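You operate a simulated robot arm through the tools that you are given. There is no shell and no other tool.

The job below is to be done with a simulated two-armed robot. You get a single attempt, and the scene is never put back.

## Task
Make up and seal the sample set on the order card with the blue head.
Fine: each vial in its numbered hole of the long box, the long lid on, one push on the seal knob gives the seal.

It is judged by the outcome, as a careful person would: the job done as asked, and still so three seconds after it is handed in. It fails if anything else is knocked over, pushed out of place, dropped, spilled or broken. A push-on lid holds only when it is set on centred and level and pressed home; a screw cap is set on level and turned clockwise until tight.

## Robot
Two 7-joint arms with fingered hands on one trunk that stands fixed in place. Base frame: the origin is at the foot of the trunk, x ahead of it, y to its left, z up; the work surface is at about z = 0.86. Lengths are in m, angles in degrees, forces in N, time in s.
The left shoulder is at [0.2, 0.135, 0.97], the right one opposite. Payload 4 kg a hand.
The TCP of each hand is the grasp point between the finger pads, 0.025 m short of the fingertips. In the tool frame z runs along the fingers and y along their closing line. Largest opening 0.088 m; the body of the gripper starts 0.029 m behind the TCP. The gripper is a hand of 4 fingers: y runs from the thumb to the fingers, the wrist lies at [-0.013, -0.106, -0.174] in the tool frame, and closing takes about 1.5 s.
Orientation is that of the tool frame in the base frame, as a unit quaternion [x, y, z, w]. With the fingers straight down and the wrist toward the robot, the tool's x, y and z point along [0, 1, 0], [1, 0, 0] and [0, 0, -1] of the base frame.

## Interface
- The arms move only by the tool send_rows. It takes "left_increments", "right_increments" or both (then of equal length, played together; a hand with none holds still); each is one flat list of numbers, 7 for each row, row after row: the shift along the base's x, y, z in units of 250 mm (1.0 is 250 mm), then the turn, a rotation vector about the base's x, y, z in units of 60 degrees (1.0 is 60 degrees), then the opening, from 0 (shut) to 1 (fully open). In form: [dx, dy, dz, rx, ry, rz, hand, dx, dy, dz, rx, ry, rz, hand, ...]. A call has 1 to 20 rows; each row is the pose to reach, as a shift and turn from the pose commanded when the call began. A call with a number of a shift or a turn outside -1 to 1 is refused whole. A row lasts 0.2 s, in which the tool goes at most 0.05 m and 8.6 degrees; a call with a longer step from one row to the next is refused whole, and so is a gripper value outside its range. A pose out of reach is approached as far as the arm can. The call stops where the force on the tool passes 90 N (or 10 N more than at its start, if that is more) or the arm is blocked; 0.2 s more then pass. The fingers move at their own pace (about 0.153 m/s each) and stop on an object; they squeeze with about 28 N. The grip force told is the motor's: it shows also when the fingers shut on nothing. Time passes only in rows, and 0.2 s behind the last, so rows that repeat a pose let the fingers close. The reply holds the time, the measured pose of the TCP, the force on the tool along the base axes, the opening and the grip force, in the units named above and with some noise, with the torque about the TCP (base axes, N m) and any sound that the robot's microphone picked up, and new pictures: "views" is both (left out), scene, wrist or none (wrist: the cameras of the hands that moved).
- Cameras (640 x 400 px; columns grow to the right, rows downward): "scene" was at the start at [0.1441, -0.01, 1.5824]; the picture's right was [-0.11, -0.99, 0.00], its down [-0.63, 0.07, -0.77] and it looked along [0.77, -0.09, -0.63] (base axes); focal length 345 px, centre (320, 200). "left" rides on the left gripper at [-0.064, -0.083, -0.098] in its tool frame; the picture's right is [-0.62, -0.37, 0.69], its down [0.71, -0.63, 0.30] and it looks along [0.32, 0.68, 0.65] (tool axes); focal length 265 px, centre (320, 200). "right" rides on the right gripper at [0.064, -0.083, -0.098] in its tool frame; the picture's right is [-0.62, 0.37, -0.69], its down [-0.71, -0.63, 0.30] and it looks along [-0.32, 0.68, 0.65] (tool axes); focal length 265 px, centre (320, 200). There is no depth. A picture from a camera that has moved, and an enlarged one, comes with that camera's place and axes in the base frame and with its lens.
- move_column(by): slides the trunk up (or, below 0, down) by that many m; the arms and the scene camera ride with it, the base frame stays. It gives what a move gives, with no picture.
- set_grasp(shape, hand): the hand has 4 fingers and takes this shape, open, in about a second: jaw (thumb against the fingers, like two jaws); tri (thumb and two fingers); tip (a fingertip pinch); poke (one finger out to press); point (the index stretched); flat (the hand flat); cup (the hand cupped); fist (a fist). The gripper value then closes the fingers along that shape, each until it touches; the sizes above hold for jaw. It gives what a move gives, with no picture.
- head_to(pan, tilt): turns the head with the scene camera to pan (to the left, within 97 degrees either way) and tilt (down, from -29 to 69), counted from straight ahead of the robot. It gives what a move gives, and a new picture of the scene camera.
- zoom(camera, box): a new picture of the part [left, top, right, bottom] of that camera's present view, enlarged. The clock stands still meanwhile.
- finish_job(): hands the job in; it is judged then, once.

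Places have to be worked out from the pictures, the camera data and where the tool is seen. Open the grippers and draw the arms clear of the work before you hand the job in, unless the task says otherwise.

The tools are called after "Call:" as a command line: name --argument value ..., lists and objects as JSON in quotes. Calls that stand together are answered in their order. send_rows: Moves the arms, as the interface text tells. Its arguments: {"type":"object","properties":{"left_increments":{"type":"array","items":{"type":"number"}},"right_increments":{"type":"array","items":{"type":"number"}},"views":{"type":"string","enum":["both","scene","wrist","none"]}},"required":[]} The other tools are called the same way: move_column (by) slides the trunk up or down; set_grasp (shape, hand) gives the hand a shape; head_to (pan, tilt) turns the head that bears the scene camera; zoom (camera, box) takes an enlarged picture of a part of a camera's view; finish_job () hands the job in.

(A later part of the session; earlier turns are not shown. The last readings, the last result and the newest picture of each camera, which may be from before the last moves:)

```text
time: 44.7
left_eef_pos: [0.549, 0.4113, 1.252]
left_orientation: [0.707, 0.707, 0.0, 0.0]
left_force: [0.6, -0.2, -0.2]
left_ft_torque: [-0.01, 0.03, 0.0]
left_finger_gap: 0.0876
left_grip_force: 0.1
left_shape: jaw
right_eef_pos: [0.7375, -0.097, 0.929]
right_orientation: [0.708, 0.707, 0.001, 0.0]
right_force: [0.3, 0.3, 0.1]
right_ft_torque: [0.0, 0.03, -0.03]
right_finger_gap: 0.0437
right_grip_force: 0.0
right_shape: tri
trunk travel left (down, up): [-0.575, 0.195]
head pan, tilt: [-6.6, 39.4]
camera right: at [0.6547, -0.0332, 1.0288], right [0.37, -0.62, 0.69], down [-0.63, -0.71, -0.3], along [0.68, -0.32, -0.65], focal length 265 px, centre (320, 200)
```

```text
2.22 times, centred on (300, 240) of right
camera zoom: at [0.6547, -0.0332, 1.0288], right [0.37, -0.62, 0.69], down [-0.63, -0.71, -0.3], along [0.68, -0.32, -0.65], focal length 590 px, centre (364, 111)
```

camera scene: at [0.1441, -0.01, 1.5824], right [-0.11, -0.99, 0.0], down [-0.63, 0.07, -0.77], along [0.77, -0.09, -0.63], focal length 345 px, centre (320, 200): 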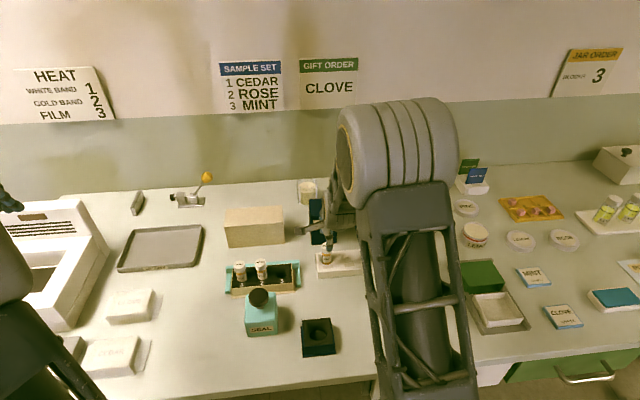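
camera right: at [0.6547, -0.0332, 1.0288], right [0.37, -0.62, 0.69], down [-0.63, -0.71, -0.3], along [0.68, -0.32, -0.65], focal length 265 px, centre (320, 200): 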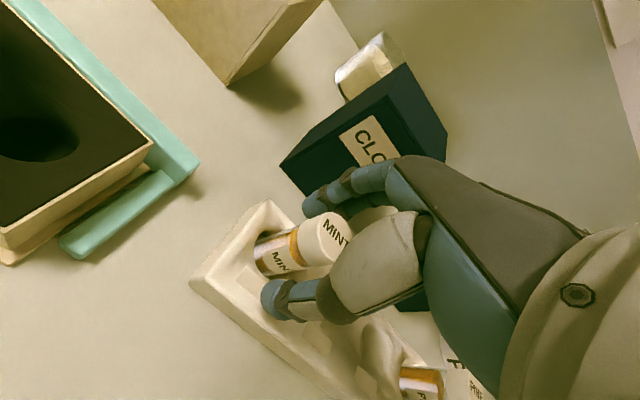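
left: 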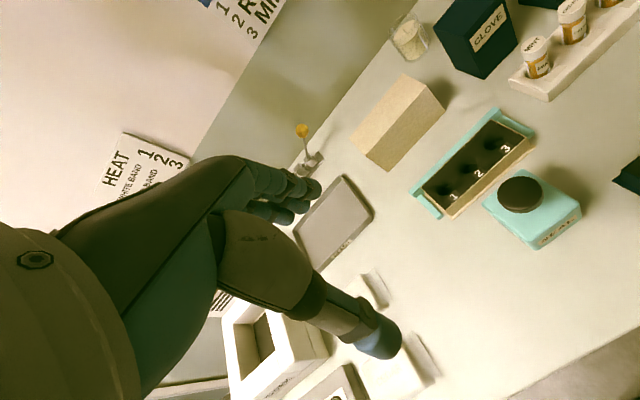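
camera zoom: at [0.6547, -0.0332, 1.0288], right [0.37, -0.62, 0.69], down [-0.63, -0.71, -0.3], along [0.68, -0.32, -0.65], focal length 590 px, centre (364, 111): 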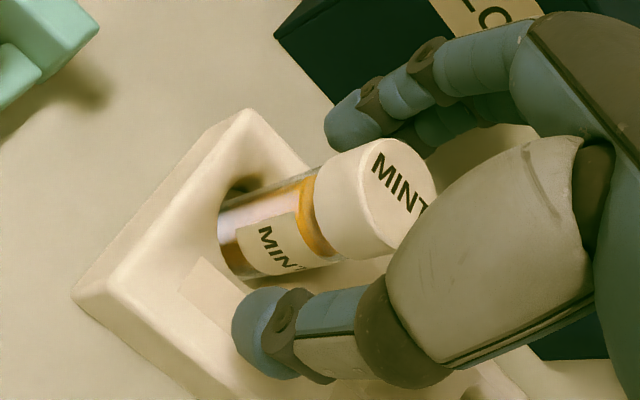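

MINT is centred between the pads. I close and lift 120 mm.

Call:
send_rows --right_increments '[0, 0, 0, 0, 0, 0, 0.3, 0, 0, 0, 0, 0, 0, 0.2, 0, 0, 0, 0, 0, 0, 0.1, 0, 0, 0, 0, 0, 0, 0, 0, 0, 0, 0, 0, 0, 0, 0, 0, 0, 0, 0, 0, 0, 0, 0, 0, 0, 0, 0, 0, 0, 0, 0.04, 0, 0, 0, 0, 0, 0, 0.1, 0, 0, 0, 0, 0, 0, 0.18, 0, 0, 0, 0, 0, 0, 0.26, 0, 0, 0, 0, 0, 0, 0.34, 0, 0, 0, 0, 0, 0, 0.42, 0, 0, 0, 0, 0, 0, 0.48, 0, 0, 0, 0, 0, 0, 0.48, 0, 0, 0, 0]' --views "wrist"

Call:
send_rows --right_increments '[-0.01, 0.06, 0, 0, 0, 0, 0, -0.03, 0.16, 0, 0, 0, 0, 0, -0.06, 0.26, 0, 0, 0, 0, 0, -0.09, 0.35, 0, 0, 0, 0, 0, -0.12, 0.42, 0, 0, 0, 0, 0, -0.148, 0.479, 0, 0, 0, 0, 0, -0.148, 0.479, -0.07, 0, 0, 0, 0, -0.148, 0.479, -0.14, 0, 0, 0, 0, -0.148, 0.479, -0.216, 0, 0, 0, 0, -0.148, 0.479, -0.216, 0, 0, 0, 0]' --views "wrist"

Call:
zoom --camera "right" --box '[180, 210, 300, 290]'

```text
time: 47.9
left_eef_pos: [0.5494, 0.4115, 1.2525]
left_orientation: [0.707, 0.707, 0.0, 0.0]
left_force: [-0.2, -0.9, 0.2]
left_ft_torque: [-0.03, 0.01, 0.01]
left_finger_gap: 0.0876
left_grip_force: 0.1
left_shape: jaw
right_eef_pos: [0.7379, -0.0973, 1.0502]
right_orientation: [0.707, 0.707, 0.0, 0.001]
right_force: [-0.1, 1.2, -0.4]
right_ft_torque: [0.04, -0.03, 0.01]
right_finger_gap: 0.0171
right_grip_force: 27.7
right_shape: tri
trunk travel left (down, up): [-0.575, 0.195]
head pan, tilt: [-6.6, 39.4]
camera right: at [0.6548, -0.0327, 1.1491], right [0.37, -0.62, 0.69], down [-0.63, -0.71, -0.3], along [0.68, -0.32, -0.65], focal length 265 px, centre (320, 200)
```

right: 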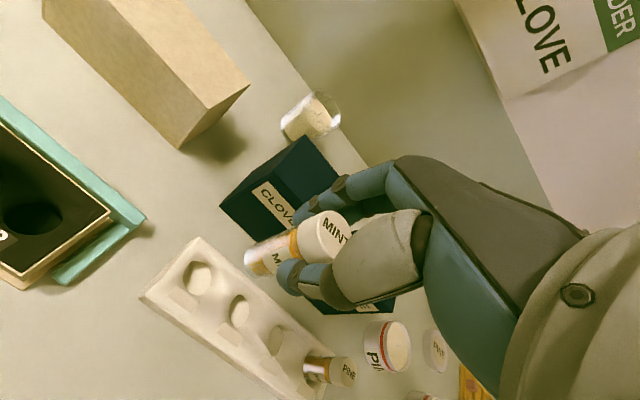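

```text
time: 50.1
left_eef_pos: [0.5504, 0.4127, 1.2517]
left_orientation: [0.707, 0.707, 0.0, 0.0]
left_force: [0.8, -0.4, 0.3]
left_ft_torque: [-0.02, 0.01, -0.02]
left_finger_gap: 0.0876
left_grip_force: 0.1
left_shape: jaw
right_eef_pos: [0.7007, 0.023, 0.9949]
right_orientation: [0.707, 0.708, 0.0, -0.001]
right_force: [0.6, 0.0, -0.5]
right_ft_torque: [-0.03, 0.01, -0.01]
right_finger_gap: 0.0172
right_grip_force: 28.3
right_shape: tri
trunk travel left (down, up): [-0.575, 0.195]
head pan, tilt: [-6.6, 39.4]
camera right: at [0.6177, 0.0872, 1.0946], right [0.37, -0.62, 0.69], down [-0.63, -0.71, -0.3], along [0.68, -0.32, -0.65], focal length 265 px, centre (320, 200)
```

right: 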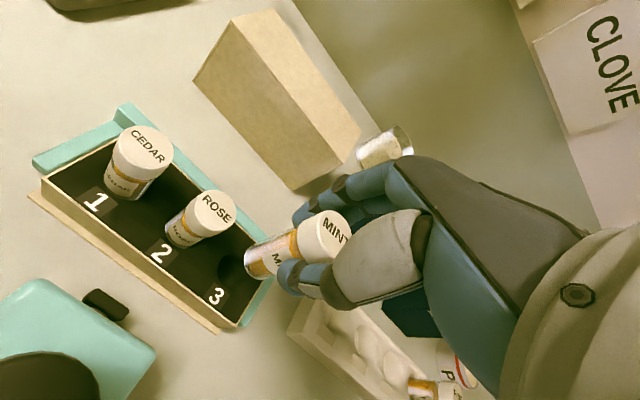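

```text
5.00 times, centred on (240, 250) of right
camera zoom: at [0.6177, 0.0872, 1.0946], right [0.37, -0.62, 0.69], down [-0.63, -0.71, -0.3], along [0.68, -0.32, -0.65], focal length 1327 px, centre (720, -50)
```

zoom: 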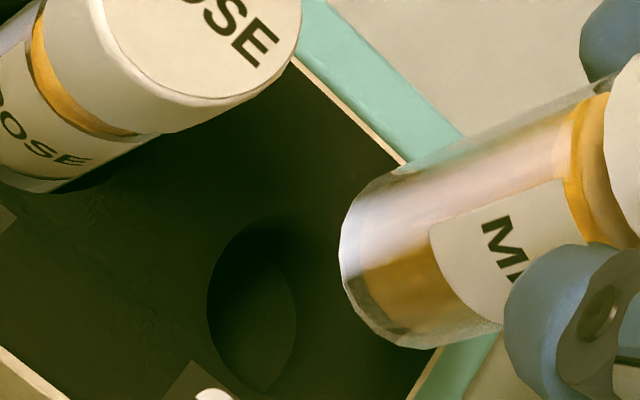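

MINT hovers near hole 3; ellipse fit plus spacing say the vial should move about −2 mm in y and +0.5 mm in x. I apply that and lower slowly.

Call:
send_rows --right_increments '[0.002, -0.0085, -0.02, 0, 0, 0, 0, 0.002, -0.0085, -0.08, 0, 0, 0, 0, 0.002, -0.0085, -0.1, 0, 0, 0, 0, 0.002, -0.0085, -0.1, 0, 0, 0, 0]' --views "wrist"

Call:
zoom --camera "right" --box '[180, 210, 300, 290]'

```text
time: 51.1
left_eef_pos: [0.5498, 0.4118, 1.2523]
left_orientation: [0.707, 0.707, 0.001, 0.0]
left_force: [-0.6, 0.2, 0.6]
left_ft_torque: [0.04, 0.02, 0.02]
left_finger_gap: 0.0877
left_grip_force: 0.0
left_shape: jaw
right_eef_pos: [0.7027, 0.0216, 0.9707]
right_orientation: [0.707, 0.707, 0.0, 0.0]
right_force: [-1.0, -0.8, 0.6]
right_ft_torque: [-0.02, 0.0, -0.02]
right_finger_gap: 0.0167
right_grip_force: 27.7
right_shape: tri
trunk travel left (down, up): [-0.575, 0.195]
head pan, tilt: [-6.6, 39.4]
camera right: at [0.6183, 0.0845, 1.0699], right [0.37, -0.62, 0.69], down [-0.63, -0.71, -0.3], along [0.68, -0.32, -0.65], focal length 265 px, centre (320, 200)
```

right: 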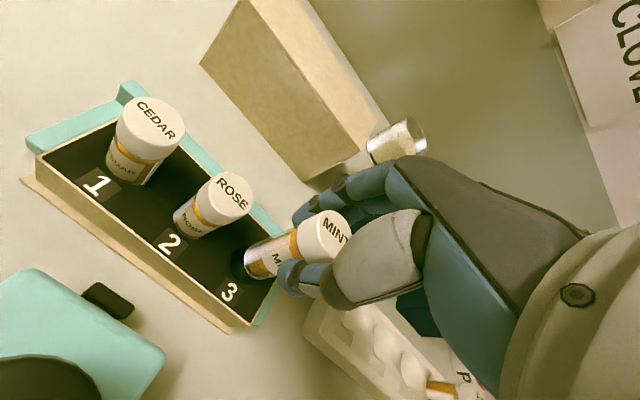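

```text
5.00 times, centred on (240, 250) of right
camera zoom: at [0.6183, 0.0845, 1.0699], right [0.37, -0.62, 0.69], down [-0.63, -0.71, -0.3], along [0.68, -0.32, -0.65], focal length 1327 px, centre (720, -50)
```

zoom: 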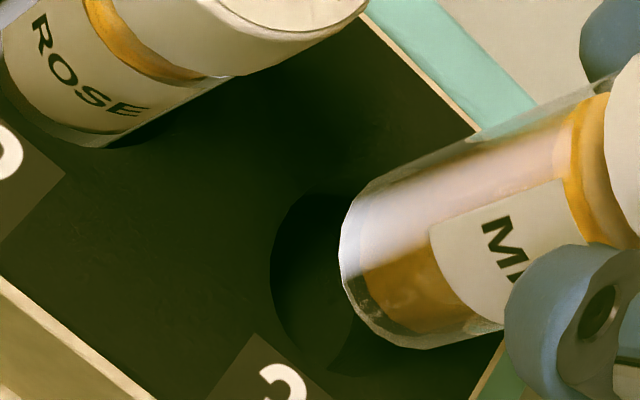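

Within about 1 mm of the hole axis now; a last −0.8 mm in y and I keep lowering, watching side forces.

Call:
send_rows --right_increments '[0, -0.003, -0.02, 0, 0, 0, 0, 0, -0.003, -0.04, 0, 0, 0, 0, 0, -0.003, -0.06, 0, 0, 0, 0, 0, -0.003, -0.08, 0, 0, 0, 0, 0, -0.003, -0.1, 0, 0, 0, 0, 0, -0.003, -0.115, 0, 0, 0, 0, 0, -0.003, -0.115, 0, 0, 0, 0]' --views "wrist"

Call:
zoom --camera "right" --box '[160, 160, 400, 310]'

```text
time: 52.7
left_eef_pos: [0.5505, 0.4128, 1.2526]
left_orientation: [0.707, 0.707, 0.001, 0.0]
left_force: [-0.5, 0.6, -0.1]
left_ft_torque: [0.01, 0.04, 0.01]
left_finger_gap: 0.0878
left_grip_force: 0.1
left_shape: jaw
right_eef_pos: [0.7019, 0.0197, 0.9429]
right_orientation: [0.707, 0.707, 0.001, 0.0]
right_force: [0.4, 0.0, -0.3]
right_ft_torque: [-0.03, 0.04, 0.02]
right_finger_gap: 0.0169
right_grip_force: 27.9
right_shape: tri
trunk travel left (down, up): [-0.575, 0.195]
head pan, tilt: [-6.6, 39.4]
camera right: at [0.6183, 0.084, 1.0412], right [0.37, -0.62, 0.69], down [-0.63, -0.71, -0.3], along [0.68, -0.32, -0.65], focal length 265 px, centre (320, 200)
```

right: 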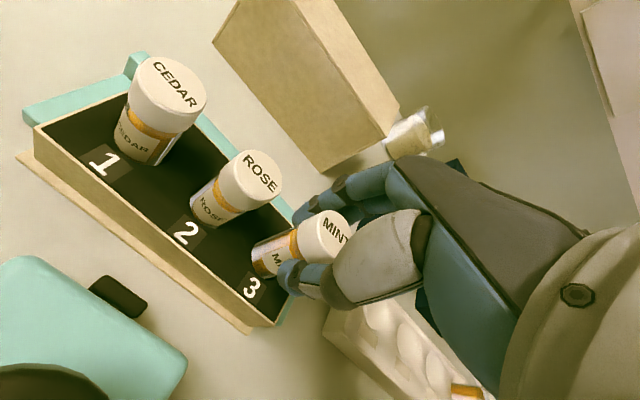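

```text
2.67 times, centred on (280, 235) of right
camera zoom: at [0.6183, 0.084, 1.0412], right [0.37, -0.62, 0.69], down [-0.63, -0.71, -0.3], along [0.68, -0.32, -0.65], focal length 708 px, centre (427, 107)
```

zoom: 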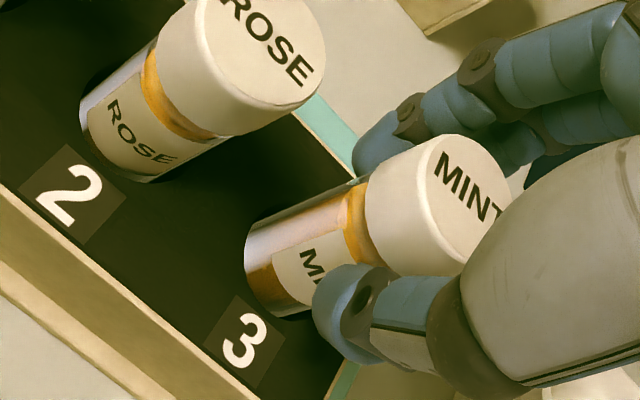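

MINT is in hole 3 with no side load. I lower the remaining 11 mm to the floor.

Call:
send_rows --right_increments '[0, 0, -0.012, 0, 0, 0, 0, 0, 0, -0.024, 0, 0, 0, 0, 0, 0, -0.034, 0, 0, 0, 0, 0, 0, -0.04, 0, 0, 0, 0, 0, 0, -0.044, 0, 0, 0, 0, 0, 0, -0.044, 0, 0, 0, 0]' --views "none"

```text
time: 54.1
left_eef_pos: [0.5489, 0.4122, 1.2528]
left_orientation: [0.707, 0.707, 0.0, 0.001]
left_force: [0.7, -0.3, -0.8]
left_ft_torque: [0.01, 0.02, 0.02]
left_finger_gap: 0.0874
left_grip_force: 0.1
left_shape: jaw
right_eef_pos: [0.7019, 0.0199, 0.9317]
right_orientation: [0.707, 0.707, 0.001, 0.001]
right_force: [-0.9, -1.7, 9.3]
right_ft_torque: [-0.02, -0.02, 0.0]
right_finger_gap: 0.0169
right_grip_force: 28.0
right_shape: tri
trunk travel left (down, up): [-0.575, 0.195]
head pan, tilt: [-6.6, 39.4]
```

A 9 N floor contact: MINT is seated in hole 3. I release and raise the hand, then move it well clear to the right.

Call:
send_rows --right_increments '[0, 0, 0.004, 0, 0, 0, 0.22, 0, 0, 0.004, 0, 0, 0, 0.3, 0, 0, 0.004, 0, 0, 0, 0.4, 0, 0, 0.004, 0, 0, 0, 0.45, 0, 0, 0.004, 0, 0, 0, 0.45]' --views "wrist"

Call:
send_rows --right_increments '[0, 0, 0.04, 0, 0, 0, 0.45, 0, 0, 0.1, 0, 0, 0, 0.45, 0, 0, 0.18, 0, 0, 0, 0.45, 0, 0, 0.28, 0, 0, 0, 0.45, 0, 0, 0.4, 0, 0, 0, 0.45, 0, 0, 0.52, 0, 0, 0, 0.45, 0, 0, 0.64, 0, 0, 0, 0.45, 0, 0, 0.76, 0, 0, 0, 0.45, -0.1, -0.1, 0.85, 0, 0, 0, 0.45, -0.2, -0.2, 0.9, 0, 0, 0, 0.45, -0.3, -0.32, 0.94, 0, 0, 0, 0.45, -0.4, -0.44, 0.96, 0, 0, 0, 0.45, -0.48, -0.58, 0.98, 0, 0, 0, 0.45, -0.56, -0.72, 1.0, 0, 0, 0, 0.45, -0.64, -0.86, 1.0, 0, 0, 0, 0.45, -0.7, -1.0, 1.0, 0, 0, 0, 0.45, -0.7, -1.0, 1.0, 0, 0, 0, 0.45]' --views "scene"

Call:
zoom --camera "scene" --box '[222, 240, 302, 305]'

```text
time: 55.3
left_eef_pos: [0.5496, 0.4116, 1.252]
left_orientation: [0.707, 0.707, 0.0, 0.0]
left_force: [0.1, -0.1, 0.4]
left_ft_torque: [0.02, -0.01, 0.0]
left_finger_gap: 0.0877
left_grip_force: 0.0
left_shape: jaw
right_eef_pos: [0.7021, 0.0206, 0.9311]
right_orientation: [0.708, 0.707, -0.001, -0.001]
right_force: [-0.7, 0.3, 0.3]
right_ft_torque: [0.0, 0.02, 0.02]
right_finger_gap: 0.039
right_grip_force: 0.1
right_shape: tri
trunk travel left (down, up): [-0.575, 0.195]
head pan, tilt: [-6.6, 39.4]
camera right: at [0.6182, 0.084, 1.0311], right [0.37, -0.62, 0.69], down [-0.63, -0.71, -0.3], along [0.68, -0.32, -0.65], focal length 265 px, centre (320, 200)
```

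right: 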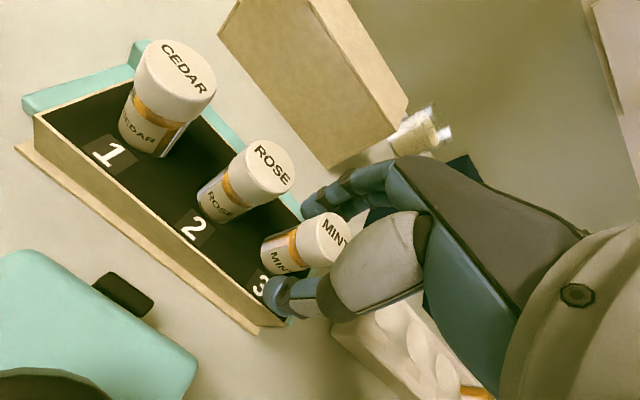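

```text
time: 58.9
left_eef_pos: [0.5493, 0.4116, 1.2528]
left_orientation: [0.707, 0.707, 0.0, 0.0]
left_force: [0.0, 0.5, 0.9]
left_ft_torque: [0.02, 0.01, 0.0]
left_finger_gap: 0.0875
left_grip_force: 0.1
left_shape: jaw
right_eef_pos: [0.5264, -0.2298, 1.1828]
right_orientation: [0.707, 0.707, 0.0, 0.0]
right_force: [0.3, 0.3, 0.4]
right_ft_torque: [-0.01, 0.0, -0.03]
right_finger_gap: 0.0394
right_grip_force: 0.1
right_shape: tri
trunk travel left (down, up): [-0.575, 0.195]
head pan, tilt: [-6.6, 39.4]
camera scene: at [0.1441, -0.0099, 1.5824], right [-0.11, -0.99, 0.0], down [-0.63, 0.07, -0.77], along [0.77, -0.09, -0.63], focal length 345 px, centre (320, 200)
```

scene: 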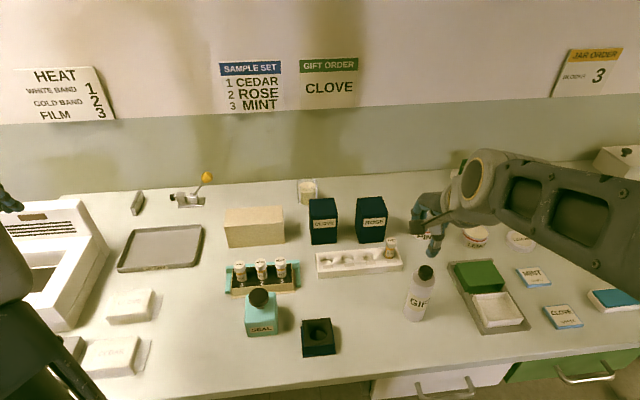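

```text
6.15 times, centred on (262, 272) of scene
camera zoom: at [0.1441, -0.0099, 1.5824], right [-0.11, -0.99, 0.0], down [-0.63, 0.07, -0.77], along [0.77, -0.09, -0.63], focal length 2124 px, centre (677, -246)
```

zoom: 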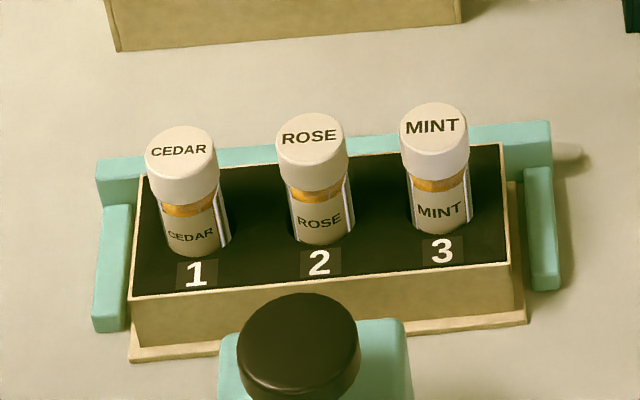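

All three vials stand in their holes. Now the lid: it measures about 0.157 × 0.073 × 0.083 m, centred at (0.8705, 0.090), square to the axes. I bring the left hand (jaw, fully open) toward it, high up.

Call:
send_rows --left_increments '[0.09, -0.08, -0.02, 0, 0, 0, 1, 0.18, -0.16, -0.06, 0, 0, 0, 1, 0.27, -0.24, -0.1, 0, 0, 0, 1, 0.36, -0.32, -0.14, 0, 0, 0, 1, 0.45, -0.4, -0.18, 0, 0, 0, 1, 0.54, -0.48, -0.22, 0, 0, 0, 1, 0.63, -0.56, -0.26, 0, 0, 0, 1, 0.72, -0.65, -0.3, 0, 0, 0, 1, 0.81, -0.74, -0.35, 0, 0, 0, 1, 0.92, -0.846, -0.4, 0, 0, 0, 1, 0.92, -0.846, -0.4, 0, 0, 0, 1]' --views "both"

```text
time: 61.3
left_eef_pos: [0.7804, 0.2002, 1.1529]
left_orientation: [0.707, 0.707, 0.0, 0.0]
left_force: [-0.4, -0.9, -0.9]
left_ft_torque: [-0.03, -0.01, -0.08]
left_finger_gap: 0.0876
left_grip_force: 0.1
left_shape: jaw
right_eef_pos: [0.5266, -0.2301, 1.1825]
right_orientation: [0.707, 0.707, 0.0, 0.0]
right_force: [-0.1, -0.5, 0.2]
right_ft_torque: [0.02, 0.0, -0.02]
right_finger_gap: 0.0392
right_grip_force: 0.1
right_shape: tri
trunk travel left (down, up): [-0.575, 0.195]
head pan, tilt: [-6.6, 39.4]
camera scene: at [0.144, -0.01, 1.5824], right [-0.11, -0.99, 0.0], down [-0.63, 0.07, -0.77], along [0.77, -0.09, -0.63], focal length 345 px, centre (320, 200)
camera left: at [0.6971, 0.1352, 1.2518], right [-0.37, -0.62, -0.69], down [-0.63, 0.71, -0.3], along [0.68, 0.32, -0.65], focal length 265 px, centre (320, 200)
```

scene: 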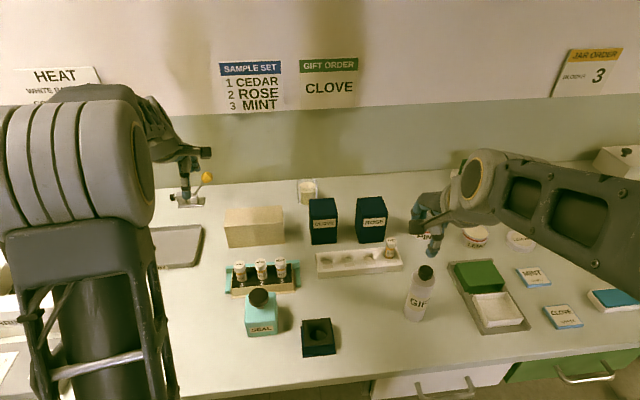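
left: 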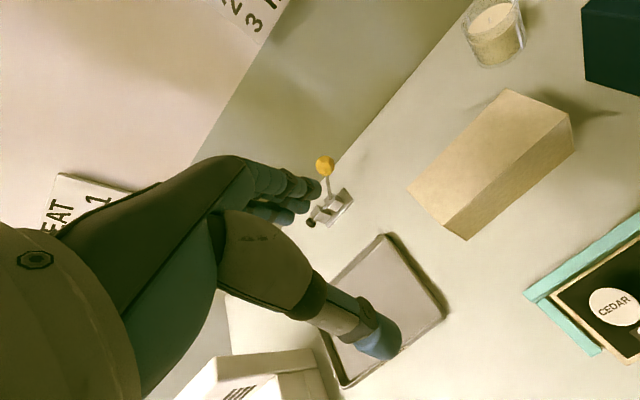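

The lid is in view of the left camera; I zoom to measure its top corners from this second viewpoint.

Call:
zoom --camera "left" --box '[390, 70, 600, 250]'

Call:
zoom --camera "scene" --box '[216, 198, 296, 252]'

```text
2.22 times, centred on (495, 160) of left
camera zoom: at [0.6971, 0.1352, 1.2518], right [-0.37, -0.62, -0.69], down [-0.63, 0.71, -0.3], along [0.68, 0.32, -0.65], focal length 590 px, centre (-69, 289)
```

zoom: 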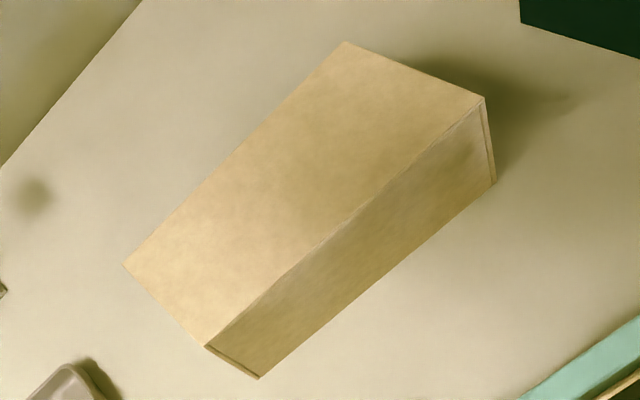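

```text
7.41 times, centred on (256, 225) of scene
camera zoom: at [0.144, -0.01, 1.5824], right [-0.11, -0.99, 0.0], down [-0.63, 0.07, -0.77], along [0.77, -0.09, -0.63], focal length 2556 px, centre (794, 15)
```

zoom: 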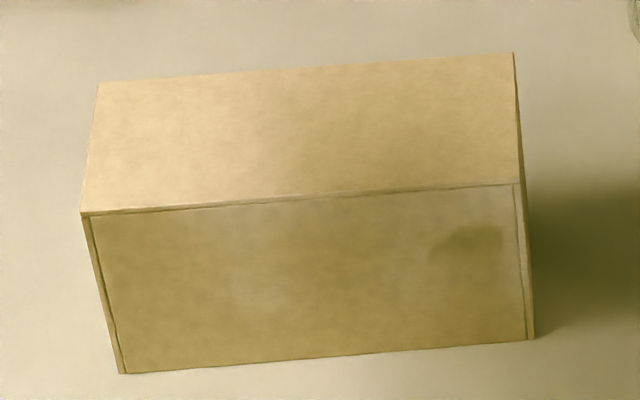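

Both cameras agree: lid x 0.834–0.907, y 0.012–0.169, top z≈0.943, centre (0.8705, 0.0905). I will grip it 40 mm left of centre (so the thumb later clears the seal knob) and hover first at z=1.00.

Call:
send_rows --left_increments '[0.07, -0.055, -0.08, 0, 0, 0, 1, 0.14, -0.11, -0.17, 0, 0, 0, 1, 0.21, -0.165, -0.26, 0, 0, 0, 1, 0.28, -0.22, -0.35, 0, 0, 0, 1, 0.363, -0.279, -0.44, 0, 0, 0, 1, 0.363, -0.279, -0.53, 0, 0, 0, 1, 0.363, -0.279, -0.611, 0, 0, 0, 1, 0.363, -0.279, -0.611, 0, 0, 0, 1]' --views "both"

Call:
zoom --camera "scene" --box '[180, 120, 340, 280]'

Call:
zoom --camera "left" --box '[220, 120, 460, 390]'

```text
time: 63.1
left_eef_pos: [0.8716, 0.1302, 1.0001]
left_orientation: [0.707, 0.707, 0.0, 0.0]
left_force: [0.3, 0.6, 0.4]
left_ft_torque: [0.0, -0.01, -0.02]
left_finger_gap: 0.0874
left_grip_force: 0.0
left_shape: jaw
right_eef_pos: [0.5271, -0.2294, 1.1832]
right_orientation: [0.707, 0.707, 0.001, 0.0]
right_force: [-0.4, 0.1, -0.5]
right_ft_torque: [0.01, 0.04, 0.01]
right_finger_gap: 0.0392
right_grip_force: 0.0
right_shape: tri
trunk travel left (down, up): [-0.575, 0.195]
head pan, tilt: [-6.6, 39.4]
camera scene: at [0.1441, -0.01, 1.5824], right [-0.11, -0.99, 0.0], down [-0.63, 0.07, -0.77], along [0.77, -0.09, -0.63], focal length 345 px, centre (320, 200)
camera left: at [0.7882, 0.0654, 1.099], right [-0.37, -0.62, -0.69], down [-0.63, 0.71, -0.3], along [0.68, 0.32, -0.65], focal length 265 px, centre (320, 200)
```

scene: 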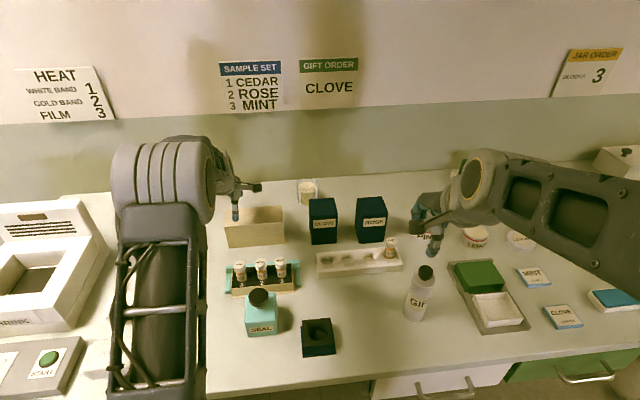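
left: 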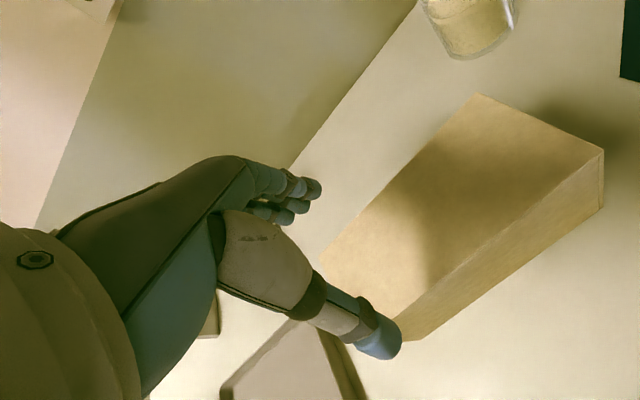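

```text
2.50 times, centred on (260, 200) of scene
camera zoom: at [0.1441, -0.01, 1.5824], right [-0.11, -0.99, 0.0], down [-0.63, 0.07, -0.77], along [0.77, -0.09, -0.63], focal length 863 px, centre (470, 200)
```

zoom: 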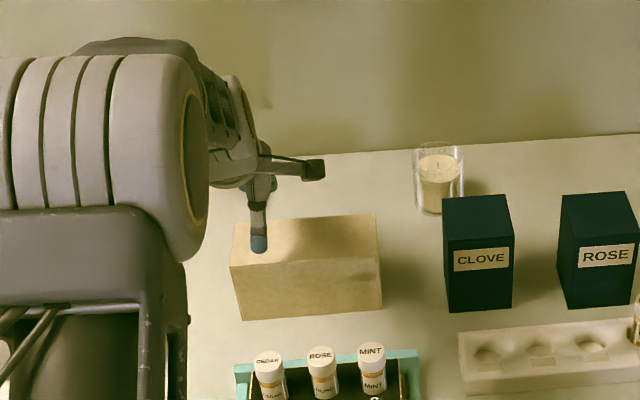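

```text
1.48 times, centred on (340, 255) of left
camera zoom: at [0.7882, 0.0654, 1.099], right [-0.37, -0.62, -0.69], down [-0.63, 0.71, -0.3], along [0.68, 0.32, -0.65], focal length 393 px, centre (290, 118)
```

zoom: 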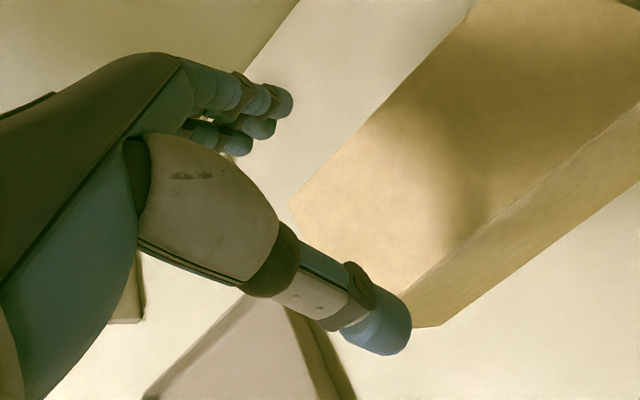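

Thumb tip sits about 8 mm in front of the lid's face and the fingers behind it, both clear. I lower to z≈0.925 so the pads straddle the lid's upper part.

Call:
send_rows --left_increments '[0, 0, -0.06, 0, 0, 0, 1, 0, 0, -0.12, 0, 0, 0, 1, 0, 0, -0.17, 0, 0, 0, 1, 0, 0, -0.22, 0, 0, 0, 1, 0, 0, -0.26, 0, 0, 0, 1, 0, 0, -0.3, 0, 0, 0, 1, 0, 0, -0.3, 0, 0, 0, 1]' --views "both"

Call:
zoom --camera "scene" --box '[210, 160, 310, 260]'

Call:
zoom --camera "left" --box '[220, 120, 460, 390]'

```text
time: 64.7
left_eef_pos: [0.8708, 0.1299, 0.9284]
left_orientation: [0.707, 0.707, 0.003, 0.003]
left_force: [-0.7, -0.1, 27.4]
left_ft_torque: [-0.13, 0.2, 0.06]
left_finger_gap: 0.0881
left_grip_force: 0.0
left_shape: jaw
right_eef_pos: [0.5247, -0.2292, 1.1829]
right_orientation: [0.707, 0.707, 0.0, 0.0]
right_force: [-0.7, -0.9, 0.7]
right_ft_torque: [-0.04, 0.0, -0.02]
right_finger_gap: 0.0394
right_grip_force: 0.1
right_shape: tri
trunk travel left (down, up): [-0.575, 0.195]
head pan, tilt: [-6.6, 39.4]
camera scene: at [0.1431, -0.0101, 1.5828], right [-0.11, -0.99, 0.0], down [-0.63, 0.07, -0.77], along [0.77, -0.09, -0.63], focal length 345 px, centre (320, 200)
camera left: at [0.7883, 0.0658, 1.0274], right [-0.36, -0.62, -0.7], down [-0.63, 0.71, -0.31], along [0.69, 0.32, -0.65], focal length 265 px, centre (320, 200)
```

scene: 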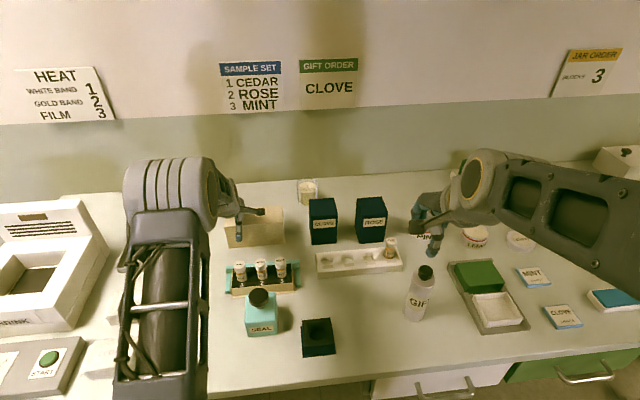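
left: 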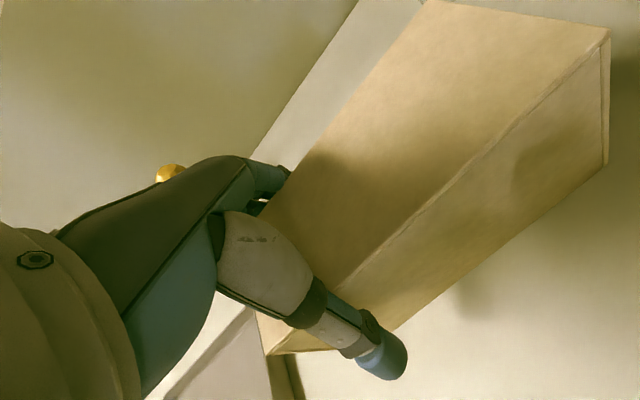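

```text
4.00 times, centred on (260, 210) of scene
camera zoom: at [0.1431, -0.0101, 1.5828], right [-0.11, -0.99, 0.0], down [-0.63, 0.07, -0.77], along [0.77, -0.09, -0.63], focal length 1380 px, centre (560, 160)
```

zoom: 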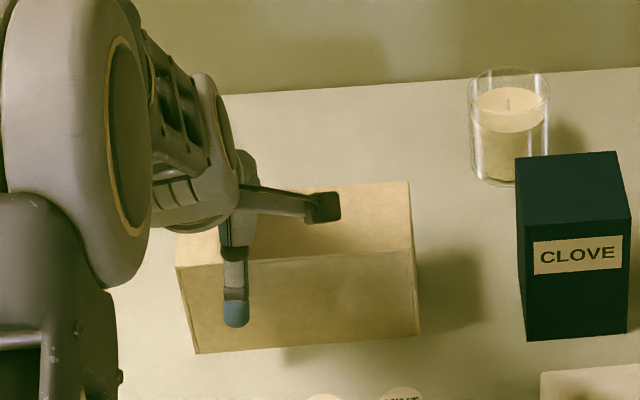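

```text
1.48 times, centred on (340, 255) of left
camera zoom: at [0.7883, 0.0658, 1.0274], right [-0.36, -0.62, -0.7], down [-0.63, 0.71, -0.31], along [0.69, 0.32, -0.65], focal length 393 px, centre (290, 118)
```

zoom: 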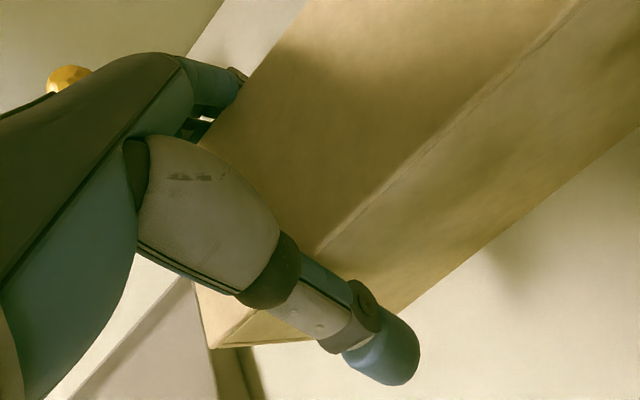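

A 27 N upward force: part of the palm is touching the lid's top around TCP z≈0.93. I back up 9 mm and check the force is gone.

Call:
send_rows --left_increments '[0, 0, 0.02, 0, 0, 0, 1, 0, 0, 0.036, 0, 0, 0, 1, 0, 0, 0.036, 0, 0, 0, 1]' --views "both"

Call:
zoom --camera "scene" --box '[216, 190, 306, 255]'

Call:
zoom --camera "left" --box '[160, 100, 400, 250]'

```text
time: 65.5
left_eef_pos: [0.8701, 0.1296, 0.9324]
left_orientation: [0.707, 0.707, -0.001, -0.001]
left_force: [3.4, 0.6, 4.2]
left_ft_torque: [-0.03, -0.04, 0.03]
left_finger_gap: 0.088
left_grip_force: 0.0
left_shape: jaw
right_eef_pos: [0.527, -0.2302, 1.1814]
right_orientation: [0.707, 0.708, 0.001, 0.0]
right_force: [-1.3, 0.3, -0.1]
right_ft_torque: [-0.01, 0.0, -0.03]
right_finger_gap: 0.0391
right_grip_force: 0.1
right_shape: tri
trunk travel left (down, up): [-0.575, 0.195]
head pan, tilt: [-6.6, 39.4]
camera scene: at [0.1441, -0.01, 1.5822], right [-0.11, -0.99, 0.0], down [-0.63, 0.07, -0.77], along [0.77, -0.09, -0.63], focal length 345 px, centre (320, 200)
camera left: at [0.7873, 0.0657, 1.032], right [-0.37, -0.62, -0.69], down [-0.63, 0.71, -0.3], along [0.68, 0.32, -0.66], focal length 265 px, centre (320, 200)
```

scene: 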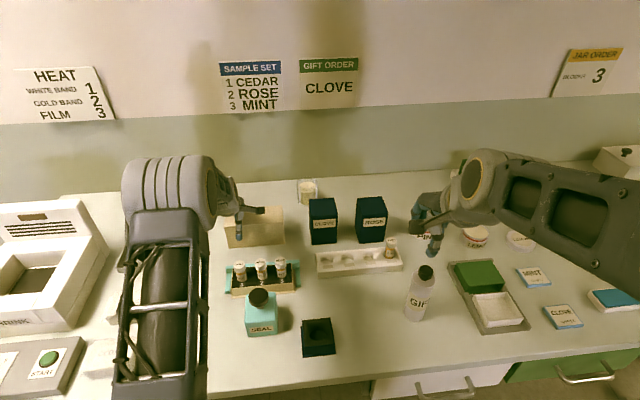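
left: 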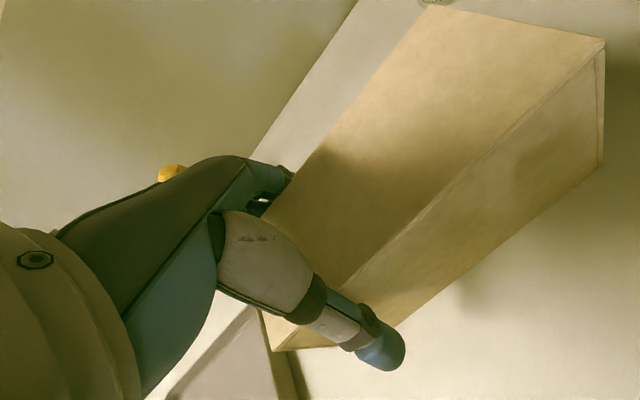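

```text
6.15 times, centred on (261, 222) of scene
camera zoom: at [0.1441, -0.01, 1.5822], right [-0.11, -0.99, 0.0], down [-0.63, 0.07, -0.77], along [0.77, -0.09, -0.63], focal length 2124 px, centre (683, 62)
```

zoom: 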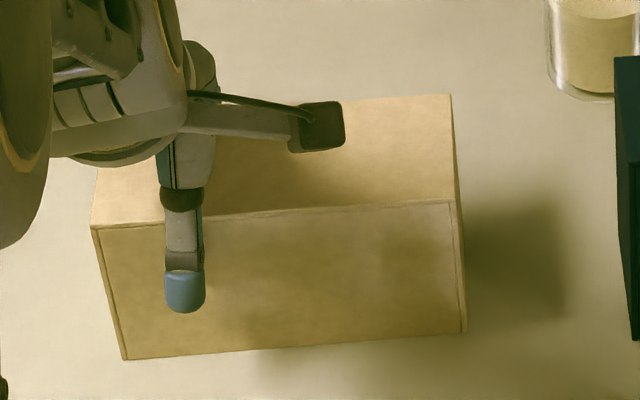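

```text
2.67 times, centred on (280, 175) of left
camera zoom: at [0.7873, 0.0657, 1.032], right [-0.37, -0.62, -0.69], down [-0.63, 0.71, -0.3], along [0.68, 0.32, -0.66], focal length 708 px, centre (427, 267)
```

zoom: 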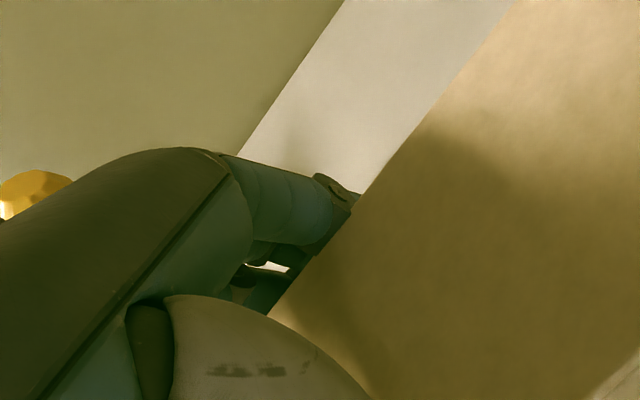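

The lid hasn't moved (its corners project as before), but thumb and finger roots just wedge its top edges at this depth. I raise to TCP z≈0.943 (tips still 25 mm below the lid top), then close gently.

Call:
send_rows --left_increments '[0, 0, 0.02, 0, 0, 0, 1, 0, 0, 0.036, 0, 0, 0, 1, 0, 0, 0.036, 0, 0, 0, 1]' --views "wrist"

Call:
zoom --camera "left" --box '[200, 110, 440, 390]'

```text
time: 66.3
left_eef_pos: [0.8707, 0.1313, 0.9431]
left_orientation: [0.707, 0.707, 0.0, 0.0]
left_force: [-0.9, -0.5, -0.6]
left_ft_torque: [-0.01, -0.02, 0.03]
left_finger_gap: 0.0881
left_grip_force: 0.0
left_shape: jaw
right_eef_pos: [0.5266, -0.2308, 1.1826]
right_orientation: [0.707, 0.707, 0.0, -0.001]
right_force: [0.6, 1.3, 0.5]
right_ft_torque: [0.0, 0.0, -0.03]
right_finger_gap: 0.0393
right_grip_force: 0.0
right_shape: tri
trunk travel left (down, up): [-0.575, 0.195]
head pan, tilt: [-6.6, 39.4]
camera left: at [0.7878, 0.0657, 1.0421], right [-0.37, -0.62, -0.69], down [-0.63, 0.71, -0.3], along [0.68, 0.32, -0.65], focal length 265 px, centre (320, 200)
```

left: 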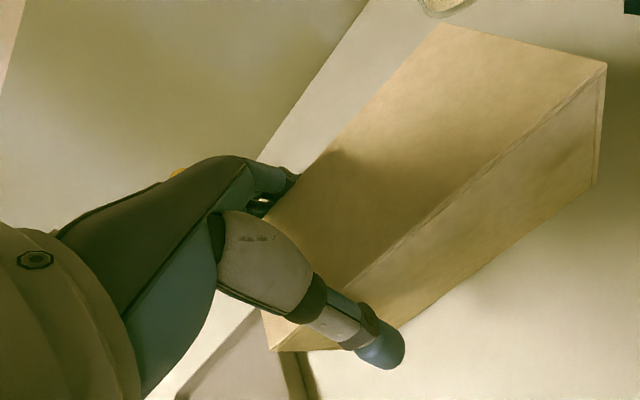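

```text
1.43 times, centred on (320, 250) of left
camera zoom: at [0.7878, 0.0657, 1.0421], right [-0.37, -0.62, -0.69], down [-0.63, 0.71, -0.3], along [0.68, 0.32, -0.65], focal length 379 px, centre (320, 129)
```

zoom: 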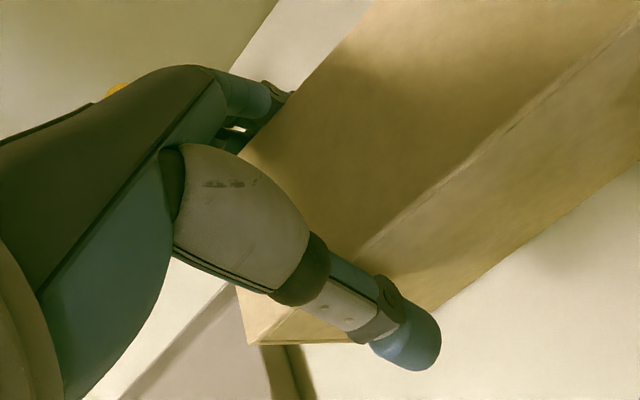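

Free of contact now. I close the left hand on the lid and let it settle.

Call:
send_rows --left_increments '[0, 0, 0, 0, 0, 0, 0.92, 0, 0, 0, 0, 0, 0, 0.86, 0, 0, 0, 0, 0, 0, 0.82, 0, 0, 0, 0, 0, 0, 0.78, 0, 0, 0, 0, 0, 0, 0.6, 0, 0, 0, 0, 0, 0, 0.3, 0, 0, 0, 0, 0, 0, 0, 0, 0, 0, 0, 0, 0, 0, 0, 0, 0, 0, 0, 0, 0]' --views "both"

Call:
zoom --camera "left" --box '[200, 110, 440, 390]'

Call:
zoom --camera "scene" --box '[216, 190, 306, 255]'

```text
time: 68.3
left_eef_pos: [0.87, 0.1289, 0.944]
left_orientation: [0.707, 0.707, 0.001, 0.0]
left_force: [-1.3, -0.2, -0.8]
left_ft_torque: [0.04, -0.06, 0.0]
left_finger_gap: 0.0637
left_grip_force: 27.8
left_shape: jaw
right_eef_pos: [0.5261, -0.2298, 1.1829]
right_orientation: [0.707, 0.707, -0.001, 0.0]
right_force: [0.4, -0.7, 0.0]
right_ft_torque: [0.0, 0.01, -0.02]
right_finger_gap: 0.0394
right_grip_force: 0.0
right_shape: tri
trunk travel left (down, up): [-0.575, 0.195]
head pan, tilt: [-6.6, 39.4]
camera scene: at [0.1442, -0.01, 1.5824], right [-0.11, -0.99, 0.0], down [-0.63, 0.07, -0.77], along [0.77, -0.09, -0.63], focal length 345 px, centre (320, 200)
camera left: at [0.788, 0.0657, 1.0424], right [-0.37, -0.62, -0.69], down [-0.63, 0.71, -0.3], along [0.68, 0.32, -0.65], focal length 265 px, centre (320, 200)
```

scene: 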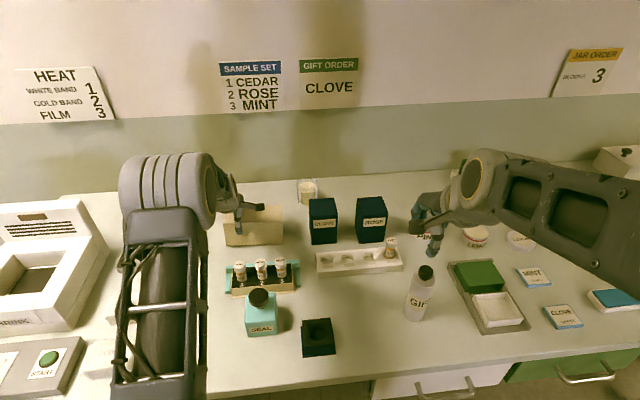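
left: 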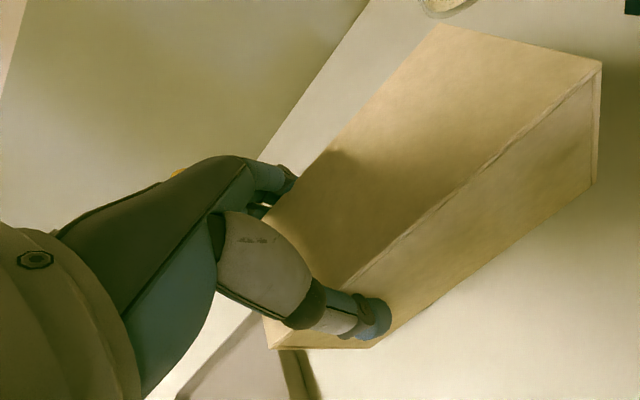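

```text
1.43 times, centred on (320, 250) of left
camera zoom: at [0.788, 0.0657, 1.0424], right [-0.37, -0.62, -0.69], down [-0.63, 0.71, -0.3], along [0.68, 0.32, -0.65], focal length 379 px, centre (320, 129)
```

zoom: 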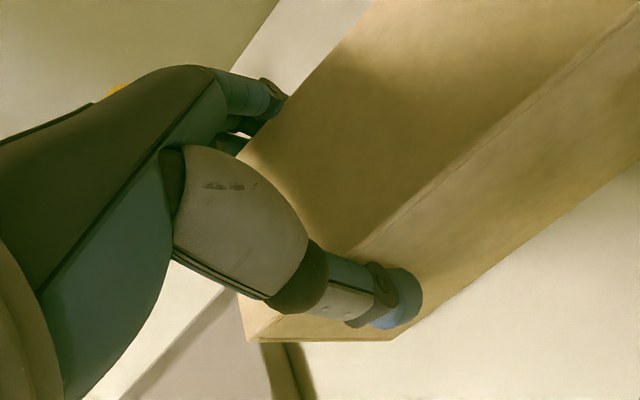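

```text
6.15 times, centred on (261, 222) of scene
camera zoom: at [0.1442, -0.01, 1.5824], right [-0.11, -0.99, 0.0], down [-0.63, 0.07, -0.77], along [0.77, -0.09, -0.63], focal length 2124 px, centre (683, 62)
```

zoom: 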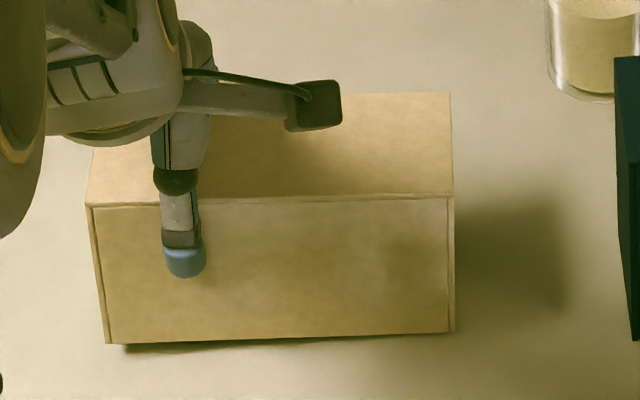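

Closing made the fingers draw the lid upward at my off-centre grip, so its left end is raised about 9 mm (≈3°). That isn't level; I lower slightly and open slowly to set it back flat, then I will re-grip at its centre.

Call:
send_rows --left_increments '[0, 0, -0.008, 0, 0, 0, 0, 0, 0, -0.016, 0, 0, 0, 0, 0, 0, -0.02, 0, 0, 0, 0, 0, 0, -0.02, 0, 0, 0, 0]' --views "none"

Call:
zoom --camera "scene" --box '[216, 190, 306, 255]'

```text
time: 69.3
left_eef_pos: [0.8714, 0.13, 0.9392]
left_orientation: [0.707, 0.708, 0.0, 0.0]
left_force: [0.0, 1.5, 1.2]
left_ft_torque: [-0.12, -0.03, 0.01]
left_finger_gap: 0.0632
left_grip_force: 27.9
left_shape: jaw
right_eef_pos: [0.5264, -0.2297, 1.1834]
right_orientation: [0.707, 0.707, 0.0, -0.001]
right_force: [0.9, 0.7, 0.4]
right_ft_torque: [-0.01, -0.02, -0.01]
right_finger_gap: 0.0394
right_grip_force: 0.0
right_shape: tri
trunk travel left (down, up): [-0.575, 0.195]
head pan, tilt: [-6.6, 39.4]
```

```text
6.15 times, centred on (261, 222) of scene
camera zoom: at [0.1441, -0.01, 1.5824], right [-0.11, -0.99, 0.0], down [-0.63, 0.07, -0.77], along [0.77, -0.09, -0.63], focal length 2124 px, centre (683, 62)
```

zoom: 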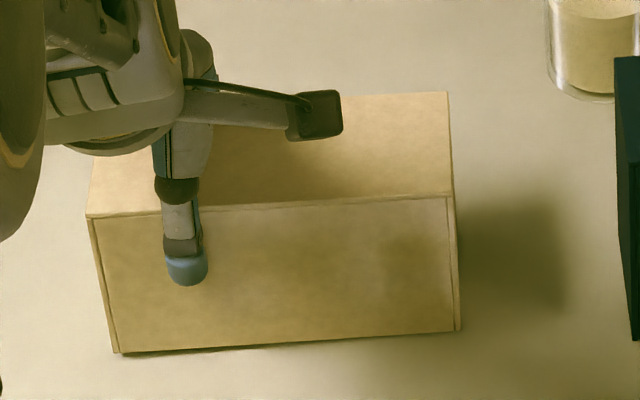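

The left end has come down and is nearly flat. I lower 3 mm more, then open gradually.

Call:
send_rows --left_increments '[0, 0, -0.006, 0, 0, 0, 0, 0, 0, -0.012, 0, 0, 0, 0, 0, 0, -0.012, 0, 0, 0, 0.7, 0, 0, -0.012, 0, 0, 0, 0.75, 0, 0, -0.006, 0, 0, 0, 0.8, 0, 0, 0, 0, 0, 0, 0.85, 0, 0, 0.012, 0, 0, 0, 0.92, 0, 0, 0.02, 0, 0, 0, 1, 0, 0, 0.03, 0, 0, 0, 1]' --views "none"

Call:
zoom --camera "scene" --box '[216, 190, 306, 255]'

```text
time: 71.3
left_eef_pos: [0.8712, 0.1307, 0.9453]
left_orientation: [0.707, 0.707, 0.0, 0.001]
left_force: [0.0, -0.2, -0.3]
left_ft_torque: [0.01, -0.01, 0.02]
left_finger_gap: 0.0879
left_grip_force: 0.1
left_shape: jaw
right_eef_pos: [0.5253, -0.2303, 1.1826]
right_orientation: [0.707, 0.707, 0.0, 0.0]
right_force: [0.2, 1.1, -0.2]
right_ft_torque: [0.0, 0.01, 0.0]
right_finger_gap: 0.0392
right_grip_force: 0.1
right_shape: tri
trunk travel left (down, up): [-0.575, 0.195]
head pan, tilt: [-6.6, 39.4]
```

```text
6.15 times, centred on (261, 222) of scene
camera zoom: at [0.1442, -0.01, 1.5824], right [-0.11, -0.99, 0.0], down [-0.63, 0.07, -0.77], along [0.77, -0.09, -0.63], focal length 2124 px, centre (683, 62)
```

zoom: 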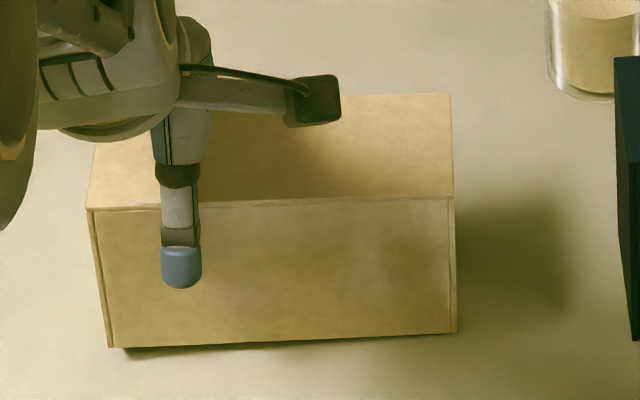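

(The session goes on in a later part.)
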